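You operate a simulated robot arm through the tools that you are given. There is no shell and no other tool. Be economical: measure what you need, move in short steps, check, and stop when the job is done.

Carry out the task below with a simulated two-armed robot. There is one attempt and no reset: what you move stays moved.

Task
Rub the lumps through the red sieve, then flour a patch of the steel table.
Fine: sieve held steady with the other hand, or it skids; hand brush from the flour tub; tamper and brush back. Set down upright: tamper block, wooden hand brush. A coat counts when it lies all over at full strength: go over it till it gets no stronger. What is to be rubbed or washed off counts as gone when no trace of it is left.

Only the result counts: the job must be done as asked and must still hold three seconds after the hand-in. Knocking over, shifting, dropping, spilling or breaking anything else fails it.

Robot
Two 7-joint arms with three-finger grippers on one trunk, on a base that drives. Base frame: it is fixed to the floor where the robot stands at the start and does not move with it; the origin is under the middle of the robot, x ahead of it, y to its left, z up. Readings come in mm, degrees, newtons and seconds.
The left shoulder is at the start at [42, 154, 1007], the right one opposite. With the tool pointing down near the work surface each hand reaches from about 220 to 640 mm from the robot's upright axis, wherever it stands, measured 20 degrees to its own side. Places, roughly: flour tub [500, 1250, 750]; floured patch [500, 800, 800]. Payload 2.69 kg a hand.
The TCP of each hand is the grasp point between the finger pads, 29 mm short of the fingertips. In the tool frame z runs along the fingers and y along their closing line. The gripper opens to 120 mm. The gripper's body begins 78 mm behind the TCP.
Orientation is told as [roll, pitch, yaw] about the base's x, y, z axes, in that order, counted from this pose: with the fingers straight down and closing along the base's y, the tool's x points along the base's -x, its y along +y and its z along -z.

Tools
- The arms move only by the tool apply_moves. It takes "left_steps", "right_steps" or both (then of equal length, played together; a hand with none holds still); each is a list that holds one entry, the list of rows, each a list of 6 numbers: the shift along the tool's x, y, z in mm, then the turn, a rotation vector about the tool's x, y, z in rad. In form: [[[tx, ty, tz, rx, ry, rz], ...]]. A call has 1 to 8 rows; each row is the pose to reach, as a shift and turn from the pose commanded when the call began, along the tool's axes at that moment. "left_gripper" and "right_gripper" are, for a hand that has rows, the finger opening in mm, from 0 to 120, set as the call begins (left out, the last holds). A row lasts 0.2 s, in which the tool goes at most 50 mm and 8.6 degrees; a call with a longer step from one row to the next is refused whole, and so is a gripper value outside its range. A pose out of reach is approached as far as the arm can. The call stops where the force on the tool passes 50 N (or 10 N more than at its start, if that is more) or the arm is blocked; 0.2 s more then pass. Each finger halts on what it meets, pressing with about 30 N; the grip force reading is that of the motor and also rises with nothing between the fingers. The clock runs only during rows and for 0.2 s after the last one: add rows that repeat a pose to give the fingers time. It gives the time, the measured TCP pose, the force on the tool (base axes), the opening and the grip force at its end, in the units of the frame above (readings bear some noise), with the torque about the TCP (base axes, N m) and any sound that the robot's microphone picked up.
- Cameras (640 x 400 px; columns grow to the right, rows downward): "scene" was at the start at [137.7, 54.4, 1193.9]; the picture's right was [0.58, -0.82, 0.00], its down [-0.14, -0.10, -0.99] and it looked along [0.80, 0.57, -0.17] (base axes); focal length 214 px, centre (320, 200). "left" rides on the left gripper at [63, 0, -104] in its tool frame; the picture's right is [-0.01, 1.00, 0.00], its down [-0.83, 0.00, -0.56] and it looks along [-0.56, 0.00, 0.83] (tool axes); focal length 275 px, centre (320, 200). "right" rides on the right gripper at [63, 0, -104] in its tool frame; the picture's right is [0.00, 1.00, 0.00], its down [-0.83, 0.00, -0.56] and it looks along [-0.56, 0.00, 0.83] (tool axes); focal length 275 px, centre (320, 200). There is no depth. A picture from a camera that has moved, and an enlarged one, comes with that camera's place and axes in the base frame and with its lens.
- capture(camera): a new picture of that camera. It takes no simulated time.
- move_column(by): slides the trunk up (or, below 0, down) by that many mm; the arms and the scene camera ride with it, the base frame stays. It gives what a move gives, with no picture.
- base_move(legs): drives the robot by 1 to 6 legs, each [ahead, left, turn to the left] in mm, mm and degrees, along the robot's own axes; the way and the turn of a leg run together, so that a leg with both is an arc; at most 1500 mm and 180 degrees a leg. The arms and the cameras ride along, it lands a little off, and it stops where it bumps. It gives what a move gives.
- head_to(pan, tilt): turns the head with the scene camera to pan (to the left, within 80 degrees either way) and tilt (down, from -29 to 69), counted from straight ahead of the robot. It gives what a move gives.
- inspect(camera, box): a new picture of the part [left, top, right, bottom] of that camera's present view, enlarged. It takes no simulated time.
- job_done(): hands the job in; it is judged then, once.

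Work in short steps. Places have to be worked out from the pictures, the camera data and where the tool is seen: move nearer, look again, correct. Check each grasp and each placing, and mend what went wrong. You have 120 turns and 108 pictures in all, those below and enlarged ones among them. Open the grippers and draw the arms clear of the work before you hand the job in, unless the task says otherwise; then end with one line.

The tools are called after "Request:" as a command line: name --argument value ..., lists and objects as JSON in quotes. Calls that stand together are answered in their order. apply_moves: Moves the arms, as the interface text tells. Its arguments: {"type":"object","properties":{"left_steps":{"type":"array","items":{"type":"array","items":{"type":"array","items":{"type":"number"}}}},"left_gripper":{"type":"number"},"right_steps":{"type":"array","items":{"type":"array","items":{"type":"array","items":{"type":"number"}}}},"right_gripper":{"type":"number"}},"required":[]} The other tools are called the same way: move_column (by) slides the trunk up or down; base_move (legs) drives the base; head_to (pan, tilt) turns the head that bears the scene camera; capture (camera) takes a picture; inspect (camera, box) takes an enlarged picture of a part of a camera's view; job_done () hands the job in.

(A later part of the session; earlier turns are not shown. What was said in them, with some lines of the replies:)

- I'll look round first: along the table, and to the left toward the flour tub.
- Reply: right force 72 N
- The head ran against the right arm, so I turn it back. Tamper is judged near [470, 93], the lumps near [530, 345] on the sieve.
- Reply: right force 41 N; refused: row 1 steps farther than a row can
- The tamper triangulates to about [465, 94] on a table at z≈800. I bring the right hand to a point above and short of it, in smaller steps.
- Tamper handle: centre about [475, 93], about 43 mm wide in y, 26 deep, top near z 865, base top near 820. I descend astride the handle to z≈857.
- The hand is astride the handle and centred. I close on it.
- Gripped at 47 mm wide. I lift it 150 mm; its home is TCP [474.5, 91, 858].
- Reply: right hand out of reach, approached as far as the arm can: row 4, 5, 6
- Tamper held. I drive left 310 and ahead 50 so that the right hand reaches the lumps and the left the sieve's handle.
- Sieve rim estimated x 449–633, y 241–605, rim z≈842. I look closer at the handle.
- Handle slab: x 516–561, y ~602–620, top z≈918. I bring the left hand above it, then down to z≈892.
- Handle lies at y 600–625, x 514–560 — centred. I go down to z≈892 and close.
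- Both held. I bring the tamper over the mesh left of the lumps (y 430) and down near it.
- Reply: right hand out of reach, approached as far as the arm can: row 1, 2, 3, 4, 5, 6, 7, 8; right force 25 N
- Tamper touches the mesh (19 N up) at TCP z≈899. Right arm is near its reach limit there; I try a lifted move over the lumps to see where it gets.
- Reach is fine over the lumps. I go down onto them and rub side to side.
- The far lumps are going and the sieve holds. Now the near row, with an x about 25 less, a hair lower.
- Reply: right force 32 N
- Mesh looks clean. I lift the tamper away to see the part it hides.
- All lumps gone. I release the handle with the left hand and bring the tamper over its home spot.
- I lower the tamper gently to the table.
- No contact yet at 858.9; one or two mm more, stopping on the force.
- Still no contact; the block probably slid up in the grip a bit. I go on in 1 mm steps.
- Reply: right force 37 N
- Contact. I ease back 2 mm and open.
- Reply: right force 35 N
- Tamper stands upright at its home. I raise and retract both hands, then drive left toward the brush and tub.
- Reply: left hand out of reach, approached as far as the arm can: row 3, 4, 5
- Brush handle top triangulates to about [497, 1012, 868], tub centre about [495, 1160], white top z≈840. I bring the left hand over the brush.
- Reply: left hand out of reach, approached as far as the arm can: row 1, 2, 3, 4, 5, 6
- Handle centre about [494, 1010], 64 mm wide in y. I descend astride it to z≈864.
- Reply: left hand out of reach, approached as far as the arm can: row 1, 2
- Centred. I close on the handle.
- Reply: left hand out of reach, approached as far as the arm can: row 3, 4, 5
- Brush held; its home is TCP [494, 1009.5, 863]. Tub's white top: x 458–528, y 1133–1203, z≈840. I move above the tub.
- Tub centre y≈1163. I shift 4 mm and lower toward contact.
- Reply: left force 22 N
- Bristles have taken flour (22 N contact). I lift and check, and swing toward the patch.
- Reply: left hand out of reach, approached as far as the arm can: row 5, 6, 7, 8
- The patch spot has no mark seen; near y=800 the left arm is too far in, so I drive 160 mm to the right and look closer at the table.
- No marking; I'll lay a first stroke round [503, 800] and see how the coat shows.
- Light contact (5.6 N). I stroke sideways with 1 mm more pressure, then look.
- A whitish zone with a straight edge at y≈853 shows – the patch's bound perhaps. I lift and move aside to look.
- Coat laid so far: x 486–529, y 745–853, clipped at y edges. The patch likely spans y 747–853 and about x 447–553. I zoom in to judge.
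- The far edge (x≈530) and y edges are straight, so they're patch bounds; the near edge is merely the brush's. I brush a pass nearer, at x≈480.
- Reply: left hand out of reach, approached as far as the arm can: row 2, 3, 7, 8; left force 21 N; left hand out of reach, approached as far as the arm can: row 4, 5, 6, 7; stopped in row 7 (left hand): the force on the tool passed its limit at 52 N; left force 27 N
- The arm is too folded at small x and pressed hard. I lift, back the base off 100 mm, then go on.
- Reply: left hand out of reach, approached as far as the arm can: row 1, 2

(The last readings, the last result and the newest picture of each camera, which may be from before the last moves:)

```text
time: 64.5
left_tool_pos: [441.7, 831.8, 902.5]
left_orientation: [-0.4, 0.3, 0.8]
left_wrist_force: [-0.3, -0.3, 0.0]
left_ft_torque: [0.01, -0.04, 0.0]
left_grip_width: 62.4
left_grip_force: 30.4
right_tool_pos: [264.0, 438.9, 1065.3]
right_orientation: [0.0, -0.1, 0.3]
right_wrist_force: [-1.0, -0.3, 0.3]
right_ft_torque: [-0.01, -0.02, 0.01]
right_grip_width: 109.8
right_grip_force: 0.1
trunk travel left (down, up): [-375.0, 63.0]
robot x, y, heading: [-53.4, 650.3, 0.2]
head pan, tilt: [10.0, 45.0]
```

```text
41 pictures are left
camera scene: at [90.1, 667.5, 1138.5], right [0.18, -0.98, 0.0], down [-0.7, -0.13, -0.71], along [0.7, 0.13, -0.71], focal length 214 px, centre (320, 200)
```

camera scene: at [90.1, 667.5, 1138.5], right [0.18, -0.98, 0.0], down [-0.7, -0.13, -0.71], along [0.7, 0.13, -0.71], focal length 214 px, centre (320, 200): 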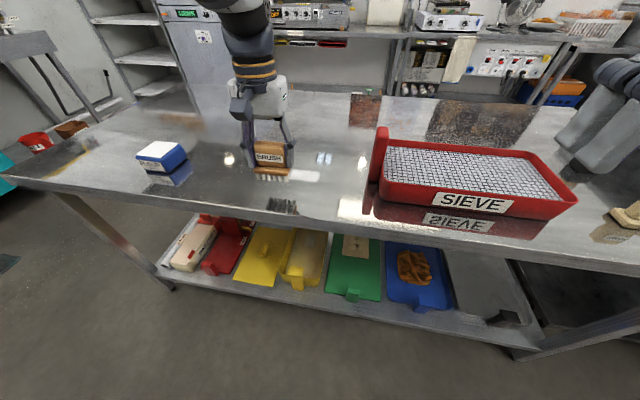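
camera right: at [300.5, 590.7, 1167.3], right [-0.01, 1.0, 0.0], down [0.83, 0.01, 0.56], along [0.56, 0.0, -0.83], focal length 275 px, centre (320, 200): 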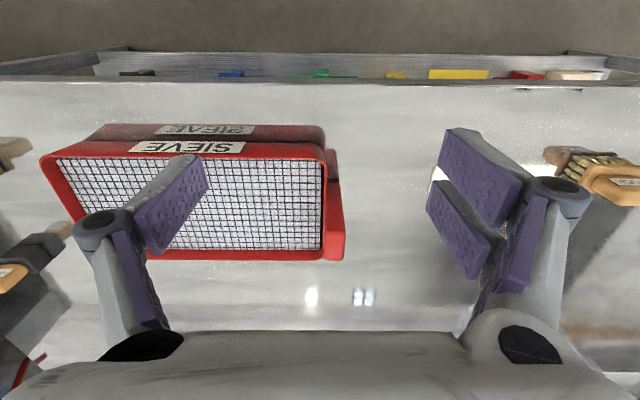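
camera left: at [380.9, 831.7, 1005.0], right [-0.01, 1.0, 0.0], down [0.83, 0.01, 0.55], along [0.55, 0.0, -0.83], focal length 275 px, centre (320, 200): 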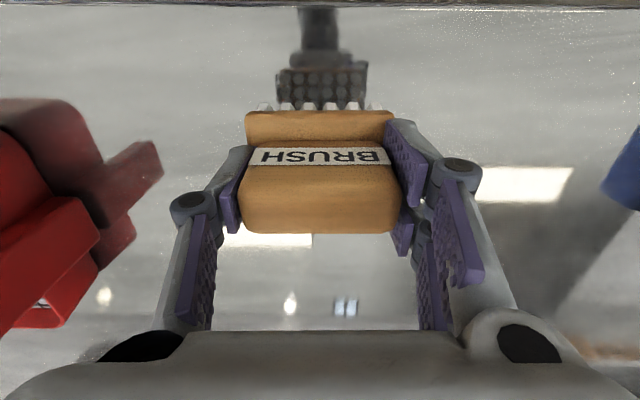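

I move the brush aside to see the patch.

Request:
apply_moves --left_steps '[[[-10, 40, -5, 0, 0, 0], [-20, 80, -10, 0, 0, 0], [-30, 120, -10, 0, 0, 0], [-30, 120, -10, 0, 0, 0]]]'

Request:
inspect --camera "scene" --box '[230, 130, 380, 230]'

Request:
inspect --camera "left" --box '[0, 0, 320, 200]'

```text
time: 65.5
left_tool_pos: [470.7, 952.6, 912.0]
left_orientation: [-0.2, 0.2, 0.8]
left_wrist_force: [-0.8, -1.0, -1.5]
left_ft_torque: [-0.01, 0.01, 0.01]
left_grip_width: 62.3
left_grip_force: 30.2
right_tool_pos: [263.7, 437.0, 1063.4]
right_orientation: [0.1, -0.1, 0.3]
right_wrist_force: [-0.4, -0.4, -0.2]
right_ft_torque: [-0.03, 0.03, 0.0]
right_grip_width: 110.2
right_grip_force: 0.0
trunk travel left (down, up): [-375.0, 63.0]
robot x, y, heading: [-52.3, 653.2, 0.2]
head pan, tilt: [10.0, 45.0]
```

```text
4.00 times, centred on (305, 180) of scene
camera zoom: at [90.8, 667.2, 1138.4], right [0.18, -0.98, 0.0], down [-0.7, -0.13, -0.71], along [0.7, 0.13, -0.71], focal length 858 px, centre (380, 280)
```

zoom: 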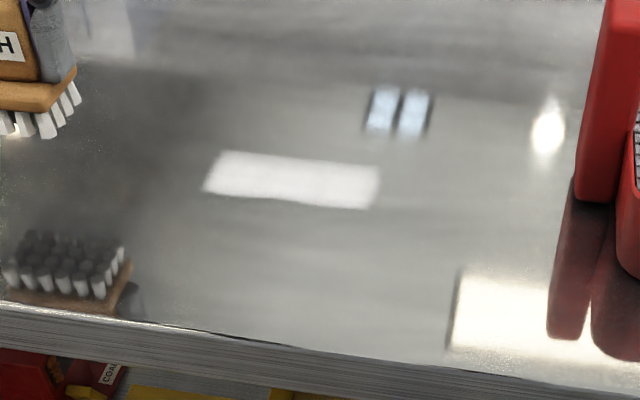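

```text
2.00 times, centred on (160, 100) of left
camera zoom: at [409.2, 953.6, 1014.9], right [-0.01, 1.0, 0.0], down [0.83, 0.01, 0.55], along [0.55, 0.0, -0.83], focal length 551 px, centre (640, 400)
```

zoom: 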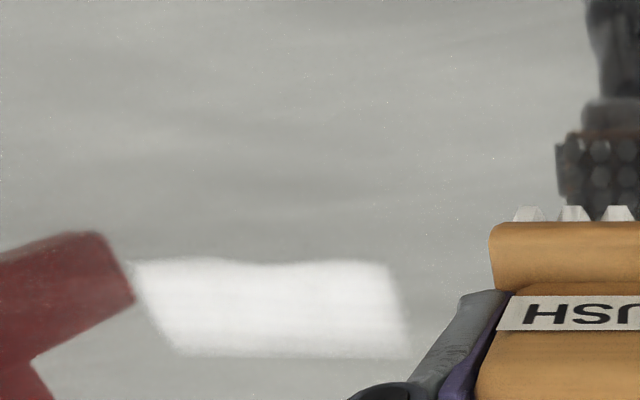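

No growth nearer, though the brush went there; either bound at x≈485 or the brush is spent. I reload at the tub to make sure: raise, drive left 240.

Request:
apply_moves --left_steps '[[[-10, 0, -20, 0, 0, 0], [-15, 0, -40, 0, 0, 0], [-15, 0, -40, 0, 0, 0]]]'

Request:
base_move --legs '[[0, 210, 0]]'

Request:
capture --camera "left"

```text
time: 66.3
left_tool_pos: [486.2, 953.7, 950.9]
left_orientation: [-0.3, 0.4, 0.8]
left_wrist_force: [-0.2, 0.1, -0.9]
left_ft_torque: [0.01, 0.02, -0.02]
left_grip_width: 62.1
left_grip_force: 30.1
right_tool_pos: [265.3, 437.6, 1062.8]
right_orientation: [0.0, -0.1, 0.3]
right_wrist_force: [0.4, 0.0, -0.5]
right_ft_torque: [0.06, 0.01, 0.06]
right_grip_width: 109.9
right_grip_force: 0.0
trunk travel left (down, up): [-375.0, 63.0]
robot x, y, heading: [-48.7, 650.7, 0.3]
head pan, tilt: [10.0, 45.0]
```

```text
time: 68.5
left_tool_pos: [484.5, 1160.5, 951.4]
left_orientation: [-0.4, 0.3, 0.9]
left_wrist_force: [0.4, -0.5, 0.0]
left_ft_torque: [0.0, 0.0, 0.01]
left_grip_width: 62.4
left_grip_force: 30.1
right_tool_pos: [262.8, 646.5, 1064.8]
right_orientation: [0.0, -0.1, 0.4]
right_wrist_force: [0.8, -0.1, 0.4]
right_ft_torque: [-0.02, 0.03, -0.05]
right_grip_width: 110.1
right_grip_force: 0.0
trunk travel left (down, up): [-375.0, 63.0]
robot x, y, heading: [-51.1, 857.5, 0.5]
head pan, tilt: [10.0, 45.0]
```

```text
38 pictures are left
camera left: at [423.2, 1160.5, 1055.0], right [-0.01, 1.0, 0.0], down [0.83, 0.01, 0.55], along [0.55, 0.0, -0.83], focal length 275 px, centre (320, 200)
```

left: 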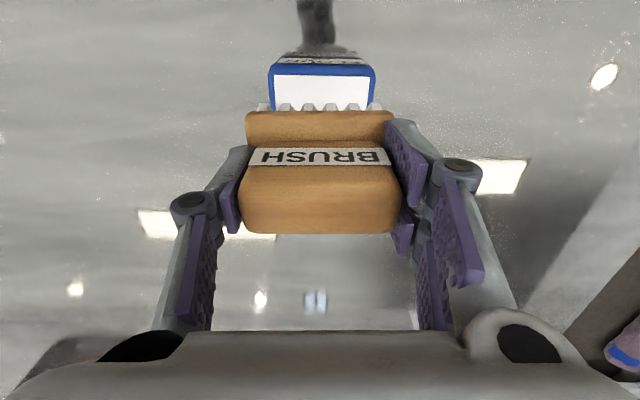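

Over the tub. I lower to contact again.

Request:
apply_moves --left_steps '[[[-4, 1, 20, 0, 0, 0], [-8, 1, 40, 0, 0, 0], [-8, 1, 46, 0, 0, 0], [-8, 1, 49, 0, 0, 0], [-8, 1, 51, 0, 0, 0], [-8, 1, 52, 0, 0, 0], [-8, 1, 52, 0, 0, 0]]]'

```text
time: 70.1
left_tool_pos: [493.5, 1160.9, 901.8]
left_orientation: [-0.2, 0.1, 0.9]
left_wrist_force: [0.7, -0.4, 13.1]
left_ft_torque: [0.43, -0.03, -0.02]
left_grip_width: 62.3
left_grip_force: 29.6
right_tool_pos: [263.4, 644.8, 1064.3]
right_orientation: [0.1, -0.2, 0.3]
right_wrist_force: [0.1, 0.3, 0.7]
right_ft_torque: [0.0, 0.01, 0.0]
right_grip_width: 109.8
right_grip_force: 0.0
trunk travel left (down, up): [-375.0, 63.0]
robot x, y, heading: [-50.8, 861.2, 0.5]
head pan, tilt: [10.0, 45.0]
```

Loaded (13 N). I lift and drive back toward the patch.

Request:
apply_moves --left_steps '[[[0, 0, -10, 0, 0, 0], [0, 0, -35, 0, 0, 0], [0, 0, -48, 0, 0, 0], [0, 0, -48, 0, 0, 0]]]'

Request:
base_move --legs '[[0, -220, 0]]'

```text
time: 71.1
left_tool_pos: [492.6, 1161.1, 947.9]
left_orientation: [-0.3, 0.3, 0.9]
left_wrist_force: [0.6, -0.8, -1.3]
left_ft_torque: [-0.02, -0.01, 0.0]
left_grip_width: 62.5
left_grip_force: 29.9
right_tool_pos: [264.9, 646.0, 1064.6]
right_orientation: [0.2, -0.1, 0.4]
right_wrist_force: [-0.3, -0.6, 0.3]
right_ft_torque: [0.01, -0.02, -0.03]
right_grip_width: 109.9
right_grip_force: 0.1
trunk travel left (down, up): [-375.0, 63.0]
robot x, y, heading: [-53.3, 859.7, 0.4]
head pan, tilt: [10.0, 45.0]
```

```text
time: 73.4
left_tool_pos: [492.9, 941.8, 949.4]
left_orientation: [-0.4, 0.4, 0.8]
left_wrist_force: [-0.3, 0.2, -1.8]
left_ft_torque: [0.03, 0.03, -0.03]
left_grip_width: 62.4
left_grip_force: 29.7
right_tool_pos: [265.6, 425.1, 1064.7]
right_orientation: [0.1, -0.1, 0.3]
right_wrist_force: [-0.4, 0.6, -0.1]
right_ft_torque: [0.06, 0.01, 0.02]
right_grip_width: 109.9
right_grip_force: 0.0
trunk travel left (down, up): [-375.0, 63.0]
robot x, y, heading: [-47.7, 638.3, 0.4]
head pan, tilt: [10.0, 45.0]
```

Stroke at x≈470 first, to test the near bound.

Request:
apply_moves --left_steps '[[[8, -35, 10, 0, 0, 0], [16, -70, 30, 0, 0, 0], [23, -100, 55, 0, 0, 0], [23, -100, 80, 0, 0, 0], [23, -100, 91, 0, 0, 0], [23, -100, 94, 0, 0, 0], [23, -100, 95, 0, 0, 0]]]'

Request:
apply_moves --left_steps '[[[0, -30, 0, 0, 0, 0], [0, -60, 0, 0, 0, 0], [0, -85, 0, 0, 0, 0], [0, -55, 0, 0, 0, 0], [0, -25, 0, 0, 0, 0], [0, 0, 0, 0, 0, 0]]]'

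Request:
inspect --camera "scene" --box '[230, 130, 380, 230]'

```text
time: 75.0
left_tool_pos: [471.3, 841.9, 854.2]
left_orientation: [-0.4, 0.3, 0.9]
left_wrist_force: [0.2, 0.1, 2.2]
left_ft_torque: [0.11, -0.11, 0.03]
left_grip_width: 62.2
left_grip_force: 29.4
right_tool_pos: [264.3, 426.3, 1063.5]
right_orientation: [0.1, -0.1, 0.3]
right_wrist_force: [0.5, 0.8, 0.9]
right_ft_torque: [0.01, -0.02, 0.03]
right_grip_width: 110.1
right_grip_force: 0.1
trunk travel left (down, up): [-375.0, 63.0]
robot x, y, heading: [-51.5, 636.8, 0.3]
head pan, tilt: [10.0, 45.0]
```

```text
time: 76.4
left_tool_pos: [471.3, 838.7, 854.5]
left_orientation: [-0.3, 0.4, 0.8]
left_wrist_force: [1.4, -3.5, 8.1]
left_ft_torque: [0.13, -0.14, -0.07]
left_grip_width: 62.4
left_grip_force: 30.4
right_tool_pos: [264.9, 424.6, 1063.9]
right_orientation: [0.1, -0.1, 0.3]
right_wrist_force: [-0.3, -0.4, -0.1]
right_ft_torque: [0.03, 0.03, 0.03]
right_grip_width: 109.9
right_grip_force: 0.0
trunk travel left (down, up): [-375.0, 63.0]
robot x, y, heading: [-50.7, 639.9, 0.4]
head pan, tilt: [10.0, 45.0]
```

```text
4.00 times, centred on (305, 180) of scene
camera zoom: at [90.4, 654.8, 1138.5], right [0.18, -0.98, 0.0], down [-0.7, -0.13, -0.71], along [0.7, 0.13, -0.71], focal length 858 px, centre (380, 280)
```

zoom: 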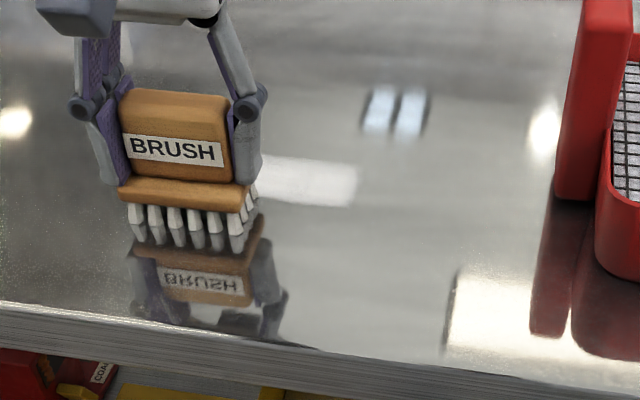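

The near bound stays at x≈485, so that's the patch edge. Now passes over the patch itself (x≈500) and beyond the far edge (x≈525).

Request:
apply_moves --left_steps '[[[-30, 0, 0.5, 0, 0, 0], [-30, -30, 0.5, 0, 0, 0], [-30, -60, 0.5, 0, 0, 0], [-30, -88, 0.5, 0, 0, 0], [-42, -85, 0.5, 0, 0, 0], [-42, -55, 0.5, 0, 0, 0], [-42, -25, 0.5, 0, 0, 0], [-42, 5, 0.5, 0, 0, 0]]]'

Request:
apply_moves --left_steps '[[[-18, 0, 0, 0, 0, 0], [-18, -30, 0, 0, 0, 0], [-18, -60, 0, 0, 0, 0], [-18, -90, 0, 0, 0, 0], [8, -90, 0, 0, 0, 0], [8, -60, 0, 0, 0, 0], [8, -30, 0, 0, 0, 0], [8, 0, 0, 0, 0, 0]]]'

Request:
apply_moves --left_steps '[[[0, 0, -10, 0, 0, 0], [0, 25, -40, 0, 0, 0], [0, 60, -60, 0, 0, 0], [0, 100, -60, 0, 0, 0], [0, 110, -60, 0, 0, 0]]]'

Request:
inspect --camera "left" --box '[0, 0, 320, 200]'

Request:
inspect --camera "scene" --box '[255, 140, 345, 200]'

```text
time: 78.2
left_tool_pos: [511.5, 845.7, 854.8]
left_orientation: [-0.3, 0.3, 0.8]
left_wrist_force: [-0.6, -0.4, -0.1]
left_ft_torque: [0.07, -0.01, 0.01]
left_grip_width: 62.5
left_grip_force: 29.6
right_tool_pos: [264.1, 426.7, 1063.4]
right_orientation: [0.0, -0.2, 0.3]
right_wrist_force: [-0.1, 0.3, 0.6]
right_ft_torque: [-0.04, -0.03, 0.01]
right_grip_width: 110.1
right_grip_force: 0.0
trunk travel left (down, up): [-375.0, 63.0]
robot x, y, heading: [-53.6, 641.1, 0.4]
head pan, tilt: [10.0, 45.0]
```

```text
time: 80.0
left_tool_pos: [504.4, 846.0, 855.3]
left_orientation: [-0.3, 0.2, 0.8]
left_wrist_force: [0.1, -4.9, 10.4]
left_ft_torque: [0.17, -0.14, -0.11]
left_grip_width: 62.3
left_grip_force: 30.3
right_tool_pos: [263.5, 425.2, 1064.2]
right_orientation: [0.0, 0.0, 0.4]
right_wrist_force: [0.1, 0.4, 0.1]
right_ft_torque: [0.02, -0.01, 0.0]
right_grip_width: 110.1
right_grip_force: 0.1
trunk travel left (down, up): [-375.0, 63.0]
robot x, y, heading: [-50.4, 639.1, 0.4]
head pan, tilt: [10.0, 45.0]
```

```text
time: 81.2
left_tool_pos: [503.8, 956.4, 913.8]
left_orientation: [-0.2, 0.3, 0.8]
left_wrist_force: [0.0, -0.1, -0.1]
left_ft_torque: [0.0, 0.02, -0.02]
left_grip_width: 62.5
left_grip_force: 30.2
right_tool_pos: [265.9, 426.3, 1064.2]
right_orientation: [0.0, 0.0, 0.4]
right_wrist_force: [-0.7, -0.5, -0.3]
right_ft_torque: [0.01, -0.01, 0.01]
right_grip_width: 110.1
right_grip_force: 0.0
trunk travel left (down, up): [-375.0, 63.0]
robot x, y, heading: [-50.8, 638.2, 0.5]
head pan, tilt: [10.0, 45.0]
```

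```text
2.00 times, centred on (160, 100) of left
camera zoom: at [442.4, 957.1, 1017.1], right [-0.01, 1.0, 0.0], down [0.83, 0.01, 0.55], along [0.55, 0.0, -0.83], focal length 551 px, centre (640, 400)
```

zoom: 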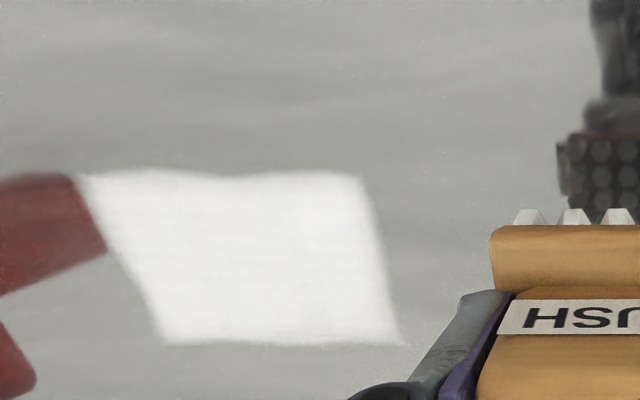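

```text
6.67 times, centred on (300, 170) of scene
camera zoom: at [91.1, 655.1, 1138.4], right [0.18, -0.98, 0.0], down [-0.7, -0.13, -0.71], along [0.7, 0.13, -0.71], focal length 1430 px, centre (453, 400)
```

zoom: 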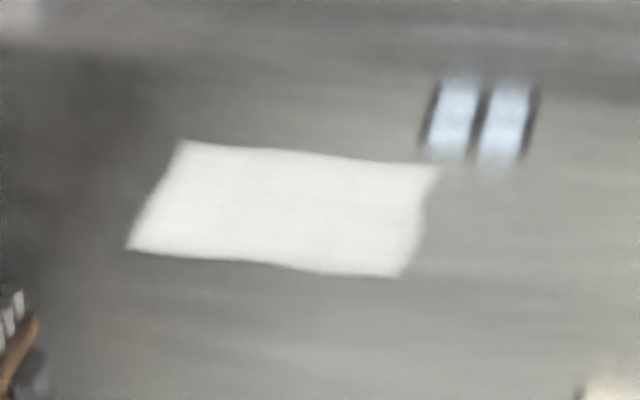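

The coat now reaches x≈556 on the far side, so the patch runs farther from me. I drive ahead 60 and brush at x≈540–580.

Request:
base_move --legs '[[60, 0, 0]]'

Request:
apply_moves --left_steps '[[[10, -30, 0, 0, 0, 0], [15, -70, 15, 0, 0, 0], [20, -108, 35, 0, 0, 0], [20, -108, 50, 0, 0, 0], [20, -108, 57, 0, 0, 0], [20, -108, 59, 0, 0, 0], [20, -108, 59.5, 0, 0, 0]]]'

```text
time: 82.2
left_tool_pos: [565.0, 957.9, 912.8]
left_orientation: [-0.4, 0.4, 0.8]
left_wrist_force: [0.5, -0.7, -1.2]
left_ft_torque: [0.02, 0.03, 0.02]
left_grip_width: 62.5
left_grip_force: 29.9
right_tool_pos: [326.9, 426.2, 1063.6]
right_orientation: [0.0, 0.0, 0.2]
right_wrist_force: [0.3, -0.4, -0.6]
right_ft_torque: [-0.01, 0.03, 0.02]
right_grip_width: 110.2
right_grip_force: 0.1
trunk travel left (down, up): [-375.0, 63.0]
robot x, y, heading: [9.8, 640.9, -0.2]
head pan, tilt: [10.0, 45.0]
```

```text
time: 83.8
left_tool_pos: [545.3, 849.8, 854.8]
left_orientation: [-0.3, 0.3, 0.8]
left_wrist_force: [0.2, 0.0, -1.0]
left_ft_torque: [-0.02, 0.01, -0.01]
left_grip_width: 62.2
left_grip_force: 30.0
right_tool_pos: [325.7, 427.4, 1063.0]
right_orientation: [-0.1, -0.1, 0.3]
right_wrist_force: [-0.4, 0.0, -0.5]
right_ft_torque: [0.05, -0.01, 0.0]
right_grip_width: 110.0
right_grip_force: 0.0
trunk travel left (down, up): [-375.0, 63.0]
robot x, y, heading: [8.5, 641.3, 0.2]
head pan, tilt: [10.0, 45.0]
```

No contact yet; I press 1.2 mm more and stroke at x≈545 and 568.

Request:
apply_moves --left_steps '[[[0, 0, 1.3, 0, 0, 0], [0, -30, 1.3, 0, 0, 0], [0, -60, 1.3, 0, 0, 0], [0, -93, 1.3, 0, 0, 0], [-23, -93, 1.3, 0, 0, 0], [-23, -60, 1.3, 0, 0, 0], [-23, -30, 1.3, 0, 0, 0], [-23, 0, 1.3, 0, 0, 0]]]'

Request:
apply_moves --left_steps '[[[-17, 0, 0, 0, 0, 0], [-17, -30, 0, 0, 0, 0], [-17, -60, 0, 0, 0, 0], [-17, -93, 0, 0, 0, 0], [5, -93, 0, 0, 0, 0], [5, -60, 0, 0, 0, 0], [5, -30, 0, 0, 0, 0], [5, 0, 0, 0, 0, 0]]]'

Request:
apply_moves --left_steps '[[[0, 0, -10, 0, 0, 0], [0, 25, -40, 0, 0, 0], [10, 60, -60, 0, 0, 0], [30, 100, -60, 0, 0, 0], [50, 110, -60, 0, 0, 0]]]'

Request:
inspect --camera "left" --box '[0, 0, 320, 200]'

Request:
inspect --camera "scene" --box '[240, 130, 360, 210]'

```text
time: 85.6
left_tool_pos: [568.2, 846.8, 853.8]
left_orientation: [-0.3, 0.1, 0.8]
left_wrist_force: [0.6, -5.2, 12.6]
left_ft_torque: [0.17, -0.21, -0.06]
left_grip_width: 62.5
left_grip_force: 30.2
right_tool_pos: [325.0, 424.6, 1063.4]
right_orientation: [0.1, -0.3, 0.3]
right_wrist_force: [-1.4, 0.8, -0.2]
right_ft_torque: [0.01, -0.01, -0.01]
right_grip_width: 109.8
right_grip_force: 0.1
trunk travel left (down, up): [-375.0, 63.0]
robot x, y, heading: [11.8, 638.3, 0.6]
head pan, tilt: [10.0, 45.0]
```

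```text
time: 87.4
left_tool_pos: [562.6, 847.7, 854.5]
left_orientation: [-0.3, 0.2, 0.8]
left_wrist_force: [-0.3, -7.7, 18.0]
left_ft_torque: [0.07, -0.21, -0.1]
left_grip_width: 62.3
left_grip_force: 30.2
right_tool_pos: [324.2, 424.9, 1063.8]
right_orientation: [0.1, -0.2, 0.3]
right_wrist_force: [0.5, 0.1, 0.6]
right_ft_torque: [-0.02, 0.02, 0.03]
right_grip_width: 110.0
right_grip_force: 0.2
trunk travel left (down, up): [-375.0, 63.0]
robot x, y, heading: [10.4, 639.6, 0.2]
head pan, tilt: [10.0, 45.0]
```

```text
time: 88.6
left_tool_pos: [511.7, 958.1, 913.1]
left_orientation: [-0.2, 0.3, 0.9]
left_wrist_force: [0.1, 0.0, -0.9]
left_ft_torque: [-0.01, -0.02, 0.04]
left_grip_width: 62.3
left_grip_force: 29.8
right_tool_pos: [325.7, 425.7, 1064.5]
right_orientation: [0.1, -0.1, 0.3]
right_wrist_force: [-0.4, 0.0, -0.2]
right_ft_torque: [0.0, -0.06, 0.03]
right_grip_width: 110.1
right_grip_force: 0.0
trunk travel left (down, up): [-375.0, 63.0]
robot x, y, heading: [6.7, 641.8, 0.4]
head pan, tilt: [10.0, 45.0]
```

```text
2.00 times, centred on (160, 100) of left
camera zoom: at [451.3, 958.5, 1016.5], right [-0.01, 1.0, 0.0], down [0.83, 0.01, 0.55], along [0.55, 0.0, -0.83], focal length 551 px, centre (640, 400)
```

zoom: 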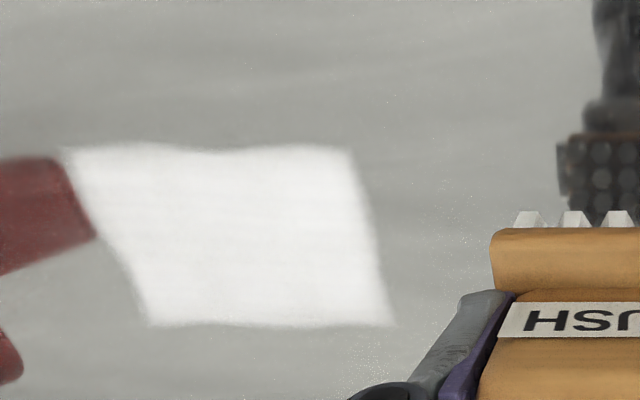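

```text
5.00 times, centred on (300, 170) of scene
camera zoom: at [151.4, 655.5, 1138.4], right [0.18, -0.98, 0.0], down [-0.7, -0.13, -0.71], along [0.7, 0.13, -0.71], focal length 1072 px, centre (420, 350)
```

zoom: 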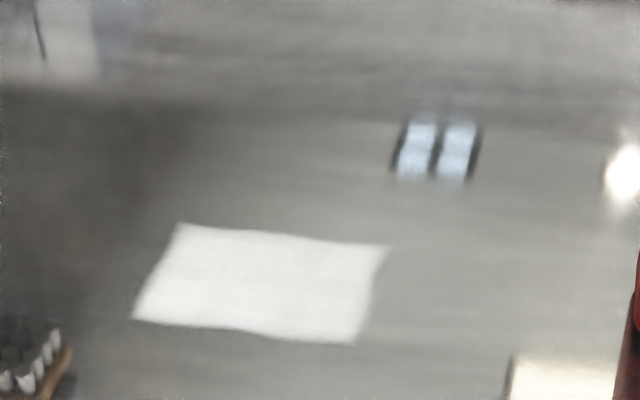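

Far edge stays at x≈556 after brushing to 600. Patch ≈ x 485–556, y 746–854. I reload once more and go over the whole again to be sure of bounds and full strength.

Request:
apply_moves --left_steps '[[[5, 0, -20, 0, 0, 0], [5, 0, -38, 0, 0, 0], [5, 0, -38, 0, 0, 0]]]'

Request:
base_move --legs '[[0, 204, 0]]'

Request:
capture --camera "left"

```text
time: 89.4
left_tool_pos: [507.3, 957.0, 951.5]
left_orientation: [-0.4, 0.3, 0.8]
left_wrist_force: [0.4, 0.3, -1.0]
left_ft_torque: [-0.01, 0.01, 0.04]
left_grip_width: 62.4
left_grip_force: 30.6
right_tool_pos: [326.6, 426.3, 1064.4]
right_orientation: [0.0, -0.1, 0.3]
right_wrist_force: [-0.5, -0.3, 0.3]
right_ft_torque: [0.0, -0.02, -0.01]
right_grip_width: 109.8
right_grip_force: 0.0
trunk travel left (down, up): [-375.0, 63.0]
robot x, y, heading: [11.7, 639.3, 0.3]
head pan, tilt: [10.0, 45.0]
```

```text
time: 91.6
left_tool_pos: [505.7, 1162.6, 951.9]
left_orientation: [-0.3, 0.3, 0.8]
left_wrist_force: [-0.4, 0.7, -0.3]
left_ft_torque: [-0.02, -0.01, 0.02]
left_grip_width: 62.4
left_grip_force: 30.0
right_tool_pos: [324.5, 631.2, 1063.9]
right_orientation: [0.0, -0.1, 0.5]
right_wrist_force: [0.5, 0.4, -0.2]
right_ft_torque: [-0.02, 0.01, 0.02]
right_grip_width: 110.1
right_grip_force: 0.3
trunk travel left (down, up): [-375.0, 63.0]
robot x, y, heading: [7.2, 848.7, 0.5]
head pan, tilt: [10.0, 45.0]
```

```text
32 pictures are left
camera left: at [444.0, 1162.0, 1054.7], right [-0.01, 1.0, 0.0], down [0.83, 0.01, 0.55], along [0.55, 0.0, -0.83], focal length 275 px, centre (320, 200)
```

left: 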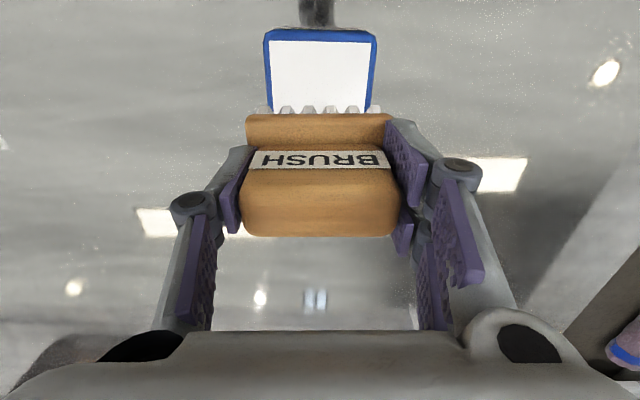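

Request:
apply_moves --left_steps '[[[7, -1, 20, 0, 0, 0], [13, -1, 40, 0, 0, 0], [13, -1, 47, 0, 0, 0], [13, -1, 50, 0, 0, 0], [13, -1, 52, 0, 0, 0], [13, -1, 53, 0, 0, 0], [13, -1, 53, 0, 0, 0]]]'

Request:
apply_moves --left_steps '[[[0, 0, -10, 0, 0, 0], [0, 0, -35, 0, 0, 0], [0, 0, -48, 0, 0, 0], [0, 0, -48, 0, 0, 0]]]'

Request:
base_move --legs '[[-40, -225, 0]]'

```text
time: 93.2
left_tool_pos: [491.9, 1161.2, 901.2]
left_orientation: [-0.1, 0.0, 1.0]
left_wrist_force: [-1.0, 2.4, 25.8]
left_ft_torque: [0.46, 0.17, -0.01]
left_grip_width: 62.3
left_grip_force: 30.4
right_tool_pos: [323.7, 629.7, 1064.0]
right_orientation: [0.1, -0.1, 0.4]
right_wrist_force: [0.5, 0.0, -0.2]
right_ft_torque: [0.03, 0.04, -0.02]
right_grip_width: 110.0
right_grip_force: 0.0
trunk travel left (down, up): [-375.0, 63.0]
robot x, y, heading: [9.2, 842.8, 0.6]
head pan, tilt: [10.0, 45.0]
```

```text
time: 94.2
left_tool_pos: [492.6, 1161.0, 947.2]
left_orientation: [-0.4, 0.3, 0.9]
left_wrist_force: [0.0, -0.9, -0.6]
left_ft_torque: [0.0, -0.01, 0.02]
left_grip_width: 62.3
left_grip_force: 30.2
right_tool_pos: [324.9, 631.6, 1063.0]
right_orientation: [0.2, -0.1, 0.3]
right_wrist_force: [0.1, 0.7, -0.2]
right_ft_torque: [-0.01, -0.02, 0.01]
right_grip_width: 109.8
right_grip_force: 0.1
trunk travel left (down, up): [-375.0, 63.0]
robot x, y, heading: [11.2, 842.2, 0.5]
head pan, tilt: [10.0, 45.0]
```

```text
time: 96.5
left_tool_pos: [454.7, 933.0, 946.8]
left_orientation: [-0.3, 0.3, 0.8]
left_wrist_force: [0.6, -0.5, -0.6]
left_ft_torque: [0.03, -0.04, 0.04]
left_grip_width: 62.3
left_grip_force: 29.7
right_tool_pos: [286.3, 403.1, 1064.0]
right_orientation: [0.2, -0.1, 0.2]
right_wrist_force: [0.2, -1.3, 0.4]
right_ft_torque: [0.0, 0.04, 0.04]
right_grip_width: 110.0
right_grip_force: 0.0
trunk travel left (down, up): [-375.0, 63.0]
robot x, y, heading: [-31.1, 613.9, 0.5]
head pan, tilt: [10.0, 45.0]
```

Now a fresh pass starting at the far side (x≈555).

Request:
apply_moves --left_steps '[[[-30, -25, 15, 0, 0, 0], [-60, -50, 35, 0, 0, 0], [-90, -75, 55, 0, 0, 0], [-100, -88, 80, 0, 0, 0], [-100, -88, 90, 0, 0, 0], [-100, -88, 93.8, 0, 0, 0], [-100, -88, 93.8, 0, 0, 0]]]'

Request:
apply_moves --left_steps '[[[0, -30, 0, 0, 0, 0], [0, -60, 0, 0, 0, 0], [0, -90, 0, 0, 0, 0], [17, -90, 0, 0, 0, 0], [17, -60, 0, 0, 0, 0], [17, -30, 0, 0, 0, 0], [17, 0, 0, 0, 0, 0], [34, 0, 0, 0, 0, 0]]]'

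Request:
apply_moves --left_steps '[[[0, -30, 0, 0, 0, 0], [0, -60, 0, 0, 0, 0], [0, -90, 0, 0, 0, 0], [17, -90, 0, 0, 0, 0], [17, -60, 0, 0, 0, 0], [17, -30, 0, 0, 0, 0], [17, 0, 0, 0, 0, 0], [34, 0, 0, 0, 0, 0]]]'

Request:
apply_moves --left_steps '[[[0, -30, 0, 0, 0, 0], [0, -60, 0, 0, 0, 0], [0, -90, 0, 0, 0, 0], [17, -90, 0, 0, 0, 0], [17, -60, 0, 0, 0, 0], [17, -30, 0, 0, 0, 0], [17, 0, 0, 0, 0, 0], [17, 0, -10, 0, 0, 0]]]'

Request:
apply_moves --left_steps '[[[0, 25, -20, 0, 0, 0], [-20, 60, -50, 0, 0, 0], [-40, 100, -50, 0, 0, 0], [-40, 120, -50, 0, 0, 0], [-40, 120, -50, 0, 0, 0]]]'

Request:
inspect --camera "left" --box '[0, 0, 320, 200]'

Request:
inspect --camera "scene" --box '[240, 130, 360, 210]'

```text
time: 98.1
left_tool_pos: [555.9, 844.7, 854.1]
left_orientation: [-0.3, 0.0, 0.8]
left_wrist_force: [0.1, 0.1, 14.6]
left_ft_torque: [0.59, -0.03, 0.02]
left_grip_width: 62.2
left_grip_force: 29.9
right_tool_pos: [286.6, 403.0, 1064.1]
right_orientation: [0.1, -0.2, 0.3]
right_wrist_force: [0.1, -0.3, 0.0]
right_ft_torque: [0.01, -0.04, -0.01]
right_grip_width: 110.0
right_grip_force: 0.0
trunk travel left (down, up): [-375.0, 63.0]
robot x, y, heading: [-26.1, 618.1, 0.4]
head pan, tilt: [10.0, 45.0]
```

```text
time: 99.9
left_tool_pos: [520.4, 847.2, 854.0]
left_orientation: [-0.1, -0.1, 0.8]
left_wrist_force: [11.6, 1.2, 27.8]
left_ft_torque: [0.07, -0.25, -0.02]
left_grip_width: 62.3
left_grip_force: 30.4
right_tool_pos: [285.9, 403.1, 1063.7]
right_orientation: [0.1, -0.2, 0.3]
right_wrist_force: [-0.2, -0.7, 0.6]
right_ft_torque: [-0.02, 0.03, -0.02]
right_grip_width: 110.0
right_grip_force: 0.0
trunk travel left (down, up): [-375.0, 63.0]
robot x, y, heading: [-29.5, 618.6, 0.4]
head pan, tilt: [10.0, 45.0]
```

```text
time: 101.7
left_tool_pos: [486.1, 846.4, 853.9]
left_orientation: [-0.1, -0.2, 1.0]
left_wrist_force: [11.0, 1.4, 26.5]
left_ft_torque: [0.22, -0.35, 0.02]
left_grip_width: 62.4
left_grip_force: 29.6
right_tool_pos: [286.2, 403.3, 1063.1]
right_orientation: [0.1, -0.1, 0.4]
right_wrist_force: [0.4, 0.6, -0.5]
right_ft_torque: [-0.01, 0.02, -0.03]
right_grip_width: 109.7
right_grip_force: 0.0
trunk travel left (down, up): [-375.0, 63.0]
robot x, y, heading: [-30.5, 617.3, 0.4]
head pan, tilt: [10.0, 45.0]
```

```text
time: 103.5
left_tool_pos: [468.7, 846.1, 864.2]
left_orientation: [-0.2, 0.4, 0.9]
left_wrist_force: [-0.7, -0.6, -0.5]
left_ft_torque: [0.01, 0.01, 0.01]
left_grip_width: 62.4
left_grip_force: 30.6
right_tool_pos: [286.3, 403.8, 1062.6]
right_orientation: [0.1, -0.1, 0.2]
right_wrist_force: [-0.2, -0.1, -1.7]
right_ft_torque: [-0.02, 0.02, 0.0]
right_grip_width: 109.8
right_grip_force: 0.1
trunk travel left (down, up): [-375.0, 63.0]
robot x, y, heading: [-29.4, 618.0, 0.6]
head pan, tilt: [10.0, 45.0]
```

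```text
refused: row 2 steps farther than a row can; nothing moved
```

```text
2.00 times, centred on (160, 100) of left
camera zoom: at [408.4, 846.3, 966.1], right [-0.01, 1.0, 0.0], down [0.84, 0.01, 0.55], along [0.55, 0.0, -0.84], focal length 551 px, centre (640, 400)
```

zoom: 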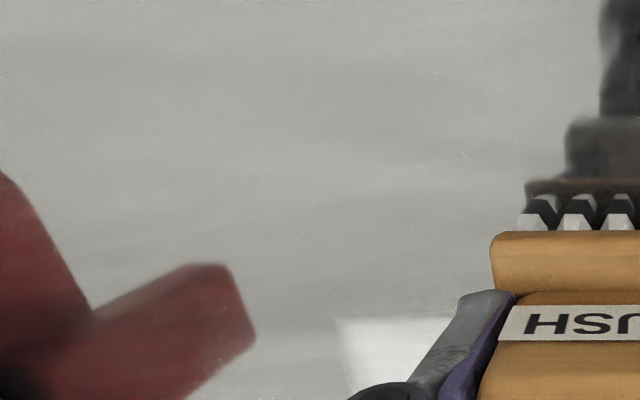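

```text
5.00 times, centred on (300, 170) of scene
camera zoom: at [112.5, 632.6, 1138.1], right [0.18, -0.98, 0.0], down [-0.7, -0.13, -0.71], along [0.7, 0.13, -0.71], focal length 1072 px, centre (420, 350)
```

zoom: 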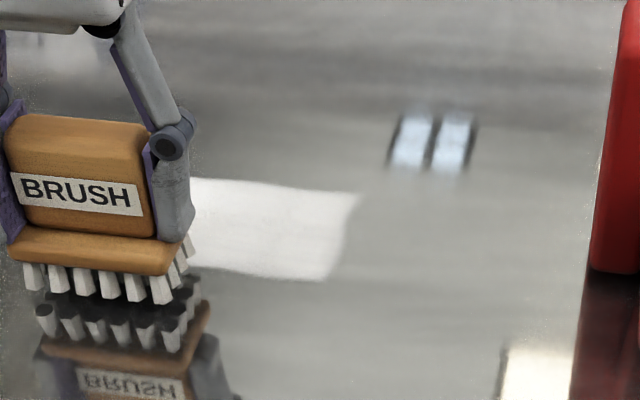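

Passes done without growth. I move the brush aside in smaller steps and look at the whole.

Request:
apply_moves --left_steps '[[[0, 20, -20, 0, 0, 0], [-10, 50, -40, 0, 0, 0], [-20, 85, -50, 0, 0, 0], [-30, 115, -50, 0, 0, 0], [-30, 120, -50, 0, 0, 0]]]'

Request:
inspect --camera "left" --box '[0, 20, 240, 180]'

Request:
inspect --camera "scene" --box '[250, 140, 340, 200]'

```text
time: 104.7
left_tool_pos: [499.5, 966.4, 913.0]
left_orientation: [-0.2, 0.4, 0.8]
left_wrist_force: [0.2, -0.3, -1.0]
left_ft_torque: [0.02, -0.01, -0.01]
left_grip_width: 62.4
left_grip_force: 30.6
right_tool_pos: [287.1, 403.9, 1063.2]
right_orientation: [0.1, 0.0, 0.2]
right_wrist_force: [-0.4, -0.1, -0.2]
right_ft_torque: [0.02, 0.02, 0.0]
right_grip_width: 110.0
right_grip_force: 0.1
trunk travel left (down, up): [-375.0, 63.0]
robot x, y, heading: [-25.7, 617.8, 0.2]
head pan, tilt: [10.0, 45.0]
```

```text
2.50 times, centred on (120, 100) of left
camera zoom: at [438.4, 965.7, 1016.1], right [-0.01, 1.0, 0.0], down [0.83, 0.01, 0.55], along [0.55, 0.0, -0.83], focal length 688 px, centre (820, 450)
```

zoom: 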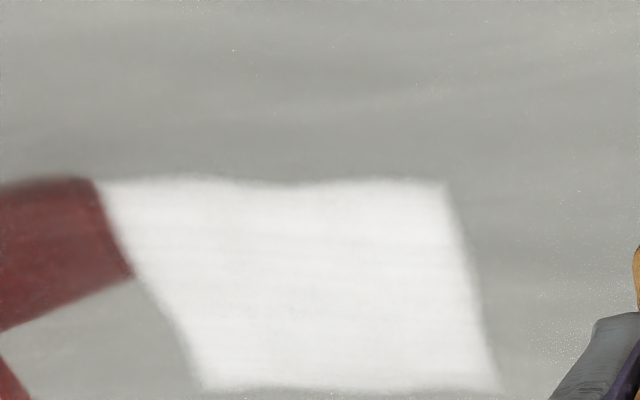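

```text
6.67 times, centred on (295, 170) of scene
camera zoom: at [112.4, 632.7, 1138.4], right [0.18, -0.98, 0.0], down [-0.7, -0.13, -0.71], along [0.7, 0.13, -0.71], focal length 1430 px, centre (487, 400)
```

zoom: 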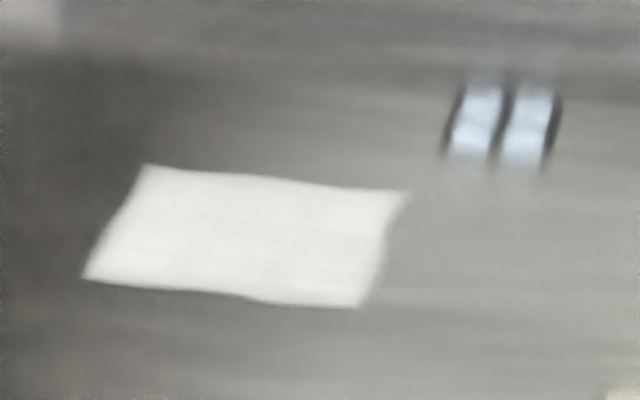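

Even and white with clean edges. One more confirming pass over it to make sure it's saturated.

Request:
apply_moves --left_steps '[[[-15, -35, 0, 0, 0, 0], [-30, -75, 10, 0, 0, 0], [-43, -115, 30, 0, 0, 0], [-43, -120, 50, 0, 0, 0], [-43, -120, 57, 0, 0, 0], [-43, -120, 59.5, 0, 0, 0], [-43, -120, 59.5, 0, 0, 0]]]'

Request:
apply_moves --left_steps '[[[0, -30, 0, 0, 0, 0], [0, -60, 0, 0, 0, 0], [0, -90, 0, 0, 0, 0], [20, -90, 0, 0, 0, 0], [20, -60, 0, 0, 0, 0], [20, -30, 0, 0, 0, 0], [20, 0, 0, 0, 0, 0], [40, 0, 0, 0, 0, 0]]]'

Request:
apply_moves --left_steps '[[[0, -30, 0, 0, 0, 0], [0, -60, 0, 0, 0, 0], [0, -90, 0, 0, 0, 0], [12, -90, 0, 0, 0, 0], [12, -60, 0, 0, 0, 0], [12, -30, 0, 0, 0, 0], [12, 0, 0, 0, 0, 0], [12, 0, -10, 0, 0, 0]]]'

Request:
apply_moves --left_steps '[[[0, 20, -20, 0, 0, 0], [-5, 50, -40, 0, 0, 0], [-5, 85, -50, 0, 0, 0], [-5, 115, -70, 0, 0, 0], [-5, 120, -80, 0, 0, 0], [-5, 120, -80, 0, 0, 0]]]'

Request:
inspect --camera "scene" --box '[250, 140, 340, 200]'

```text
time: 106.3
left_tool_pos: [544.6, 846.2, 853.6]
left_orientation: [-0.1, 0.1, 0.8]
left_wrist_force: [0.1, 0.0, 10.8]
left_ft_torque: [0.43, -0.01, 0.01]
left_grip_width: 62.3
left_grip_force: 29.6
right_tool_pos: [284.8, 402.4, 1063.0]
right_orientation: [0.1, -0.2, 0.2]
right_wrist_force: [0.1, 0.4, -0.3]
right_ft_torque: [-0.02, 0.0, 0.0]
right_grip_width: 110.2
right_grip_force: 0.1
trunk travel left (down, up): [-375.0, 63.0]
robot x, y, heading: [-29.0, 617.9, 0.2]
head pan, tilt: [10.0, 45.0]
```

```text
time: 108.1
left_tool_pos: [502.7, 847.8, 854.9]
left_orientation: [-0.1, 0.4, 0.9]
left_wrist_force: [0.0, 0.6, 8.0]
left_ft_torque: [0.26, -0.29, -0.05]
left_grip_width: 62.2
left_grip_force: 29.4
right_tool_pos: [286.4, 402.7, 1062.9]
right_orientation: [0.1, -0.2, 0.3]
right_wrist_force: [0.2, 0.1, 0.9]
right_ft_torque: [0.02, 0.0, 0.03]
right_grip_width: 109.8
right_grip_force: 0.0
trunk travel left (down, up): [-375.0, 63.0]
robot x, y, heading: [-29.2, 617.4, 0.1]
head pan, tilt: [10.0, 45.0]
```

```text
time: 109.9
left_tool_pos: [491.5, 845.6, 863.1]
left_orientation: [-0.2, 0.4, 0.8]
left_wrist_force: [-0.2, -0.7, -0.7]
left_ft_torque: [-0.02, 0.05, -0.06]
left_grip_width: 62.1
left_grip_force: 30.4
right_tool_pos: [285.7, 404.0, 1062.7]
right_orientation: [0.1, -0.1, 0.3]
right_wrist_force: [-0.6, 0.4, -0.3]
right_ft_torque: [0.02, 0.01, 0.01]
right_grip_width: 109.9
right_grip_force: 0.0
trunk travel left (down, up): [-375.0, 63.0]
robot x, y, heading: [-30.8, 620.0, 0.5]
head pan, tilt: [10.0, 45.0]
```

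```text
time: 111.3
left_tool_pos: [495.0, 967.0, 944.1]
left_orientation: [-0.2, 0.3, 0.8]
left_wrist_force: [0.1, -0.5, -1.1]
left_ft_torque: [0.02, -0.02, -0.01]
left_grip_width: 62.4
left_grip_force: 30.0
right_tool_pos: [286.8, 403.0, 1062.9]
right_orientation: [0.0, -0.1, 0.3]
right_wrist_force: [0.6, -0.3, -0.8]
right_ft_torque: [-0.01, -0.02, 0.0]
right_grip_width: 109.9
right_grip_force: 0.0
trunk travel left (down, up): [-375.0, 63.0]
robot x, y, heading: [-26.4, 617.8, 0.5]
head pan, tilt: [10.0, 45.0]
```

```text
6.67 times, centred on (295, 170) of scene
camera zoom: at [112.5, 632.9, 1138.4], right [0.18, -0.98, 0.0], down [-0.7, -0.13, -0.71], along [0.7, 0.13, -0.71], focal length 1430 px, centre (487, 400)
```

zoom: 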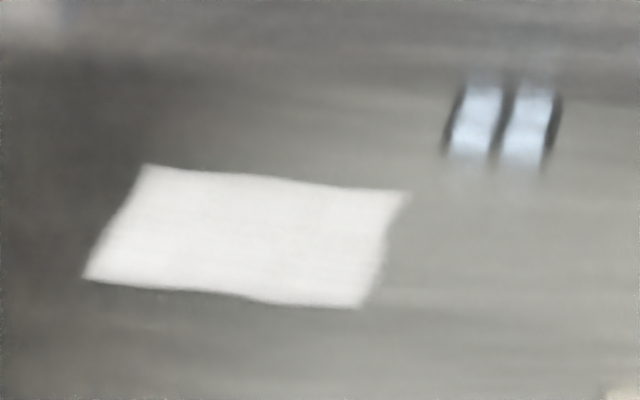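

Unchanged – saturated. Now the brush goes home to [494, 1009.5]: drive left 110 and bring it over the spot.

Request:
base_move --legs '[[0, 110, 0]]'

```text
time: 112.8
left_tool_pos: [494.0, 1074.8, 942.6]
left_orientation: [-0.3, 0.4, 0.8]
left_wrist_force: [0.4, 0.1, -0.8]
left_ft_torque: [-0.04, 0.0, 0.01]
left_grip_width: 62.2
left_grip_force: 30.1
right_tool_pos: [285.7, 513.3, 1064.3]
right_orientation: [-0.1, -0.1, 0.3]
right_wrist_force: [-0.9, 0.8, 0.0]
right_ft_torque: [0.0, 0.0, 0.0]
right_grip_width: 110.0
right_grip_force: 0.1
trunk travel left (down, up): [-375.0, 63.0]
robot x, y, heading: [-31.3, 723.6, 0.7]
head pan, tilt: [10.0, 45.0]
```

Request:
apply_moves --left_steps '[[[0, -33, 10, 0, 0, 0], [0, -65, 30, 0, 0, 0], [0, -65, 60, 0, 0, 0], [0, -65, 78, 0, 0, 0], [0, -65, 84, 0, 0, 0], [0, -65, 86, 0, 0, 0], [0, -65, 86, 0, 0, 0]]]'

Request:
apply_moves --left_steps '[[[0, 0, 0.7, 0, 0, 0], [0, 0, 1.4, 0, 0, 0], [0, 0, 1.9, 0, 0, 0], [0, 0, 1.9, 0, 0, 0]]]'

Request:
capture --camera "left"

```text
time: 114.4
left_tool_pos: [495.6, 1008.9, 855.7]
left_orientation: [-0.3, 0.3, 0.9]
left_wrist_force: [0.0, 0.3, -0.5]
left_ft_torque: [0.01, -0.04, 0.0]
left_grip_width: 62.3
left_grip_force: 29.9
right_tool_pos: [286.5, 511.2, 1063.7]
right_orientation: [0.1, -0.1, 0.3]
right_wrist_force: [-0.2, -0.7, 0.5]
right_ft_torque: [0.01, 0.02, 0.01]
right_grip_width: 110.0
right_grip_force: 0.0
trunk travel left (down, up): [-375.0, 63.0]
robot x, y, heading: [-28.9, 725.5, 0.2]
head pan, tilt: [10.0, 45.0]
```

```text
time: 115.4
left_tool_pos: [494.0, 1010.3, 855.7]
left_orientation: [-0.3, 0.4, 0.8]
left_wrist_force: [-0.7, -1.2, -0.5]
left_ft_torque: [0.01, -0.02, -0.01]
left_grip_width: 62.5
left_grip_force: 30.1
right_tool_pos: [285.3, 512.3, 1064.4]
right_orientation: [0.1, -0.1, 0.3]
right_wrist_force: [0.7, 0.5, -0.3]
right_ft_torque: [-0.03, -0.03, 0.03]
right_grip_width: 110.1
right_grip_force: 0.0
trunk travel left (down, up): [-375.0, 63.0]
robot x, y, heading: [-32.1, 727.0, 0.3]
head pan, tilt: [10.0, 45.0]
```

```text
26 pictures are left
camera left: at [433.5, 1009.9, 958.6], right [-0.01, 1.0, 0.0], down [0.83, 0.01, 0.55], along [0.55, 0.0, -0.83], focal length 275 px, centre (320, 200)
```

left: 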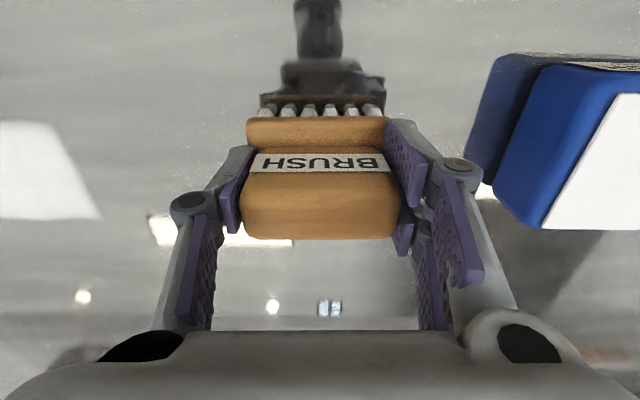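

No contact force yet; a bit lower until it touches.

Request:
apply_moves --left_steps '[[[0, 0, 0.7, 0, 0, 0], [0, 0, 1.4, 0, 0, 0], [0, 0, 1.8, 0, 0, 0], [0, 0, 1.8, 0, 0, 0]]]'

```text
time: 116.4
left_tool_pos: [495.8, 1009.8, 854.4]
left_orientation: [-0.3, 0.4, 0.9]
left_wrist_force: [-1.3, -2.9, 3.2]
left_ft_torque: [0.06, -0.07, 0.0]
left_grip_width: 62.1
left_grip_force: 29.7
right_tool_pos: [283.9, 511.4, 1063.7]
right_orientation: [0.2, -0.2, 0.3]
right_wrist_force: [0.2, 0.1, -0.1]
right_ft_torque: [-0.01, 0.0, -0.03]
right_grip_width: 110.3
right_grip_force: 0.0
trunk travel left (down, up): [-375.0, 63.0]
robot x, y, heading: [-28.9, 724.7, 0.4]
head pan, tilt: [10.0, 45.0]
```

Touching (3 N). I open and lift away.

Request:
apply_moves --left_steps '[[[0, 0, 0, 0, 0, 0], [0, 0, 0, 0, 0, 0], [0, 0, 0, 0, 0, 0], [0, 0, -30, 0, 0, 0], [0, 0, -70, 0, 0, 0], [30, 0, -100, 0, 0, 0], [60, 0, -130, 0, 0, 0], [60, 0, -130, 0, 0, 0]]]' --left_gripper 110

Request:
capture --camera "left"

Request:
head_to --pan 35 --tilt 40

Request:
capture --camera "scene"

```text
time: 118.2
left_tool_pos: [433.5, 1009.3, 983.8]
left_orientation: [-0.3, 0.3, 0.8]
left_wrist_force: [-1.1, 0.2, -1.3]
left_ft_torque: [-0.01, 0.0, -0.01]
left_grip_width: 109.9
left_grip_force: 0.0
right_tool_pos: [285.1, 513.2, 1063.3]
right_orientation: [0.0, -0.1, 0.3]
right_wrist_force: [-0.1, -0.1, 0.0]
right_ft_torque: [0.0, -0.05, -0.03]
right_grip_width: 109.8
right_grip_force: 0.0
trunk travel left (down, up): [-375.0, 63.0]
robot x, y, heading: [-31.1, 721.2, 0.5]
head pan, tilt: [10.0, 45.0]
```

```text
25 pictures are left
camera left: at [372.4, 1009.9, 1087.3], right [-0.01, 1.0, -0.01], down [0.83, 0.01, 0.55], along [0.55, 0.0, -0.83], focal length 275 px, centre (320, 200)
```

left: 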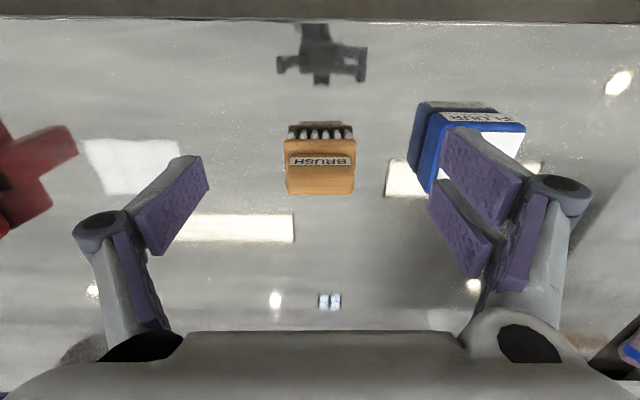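

```text
time: 119.1
left_tool_pos: [433.2, 1009.2, 984.6]
left_orientation: [-0.3, 0.3, 0.9]
left_wrist_force: [-0.4, 1.1, -0.8]
left_ft_torque: [0.02, -0.02, 0.02]
left_grip_width: 110.2
left_grip_force: 0.0
right_tool_pos: [284.6, 512.0, 1063.2]
right_orientation: [0.1, 0.0, 0.3]
right_wrist_force: [0.1, -0.2, 0.2]
right_ft_torque: [0.01, 0.0, 0.04]
right_grip_width: 110.3
right_grip_force: 0.2
trunk travel left (down, up): [-375.0, 63.0]
robot x, y, heading: [-29.0, 725.3, 0.3]
head pan, tilt: [35.0, 40.0]
```

```text
24 pictures are left
camera scene: at [111.0, 749.4, 1140.4], right [0.28, -0.96, 0.0], down [-0.66, -0.19, -0.72], along [0.7, 0.2, -0.69], focal length 214 px, centre (320, 200)
```

scene: 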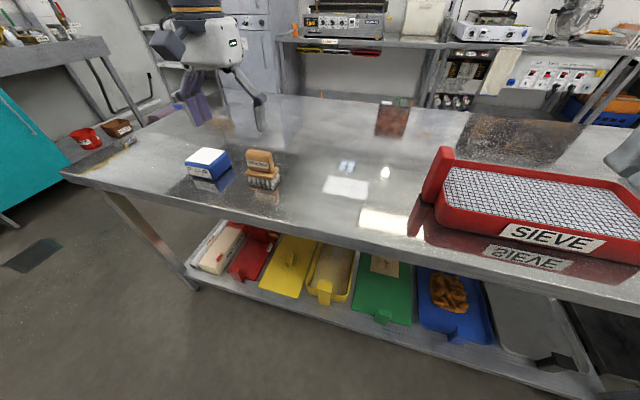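

Brush stands upright at home, tub and sieve in place, coat whole, tamper earlier seen upright at home; both hands are open and clear. I hand in.

Request:
job_done

```text
The job is handed in.
```

I rubbed all the lumps through the red sieve, and the mesh looked clean afterwards. The flour coat is even over its patch, about x 485–556 and y 746–854 mm, and a further pass made it no stronger. The tamper and brush are upright at their home spots, both grippers are open and clear, and the job is handed in.
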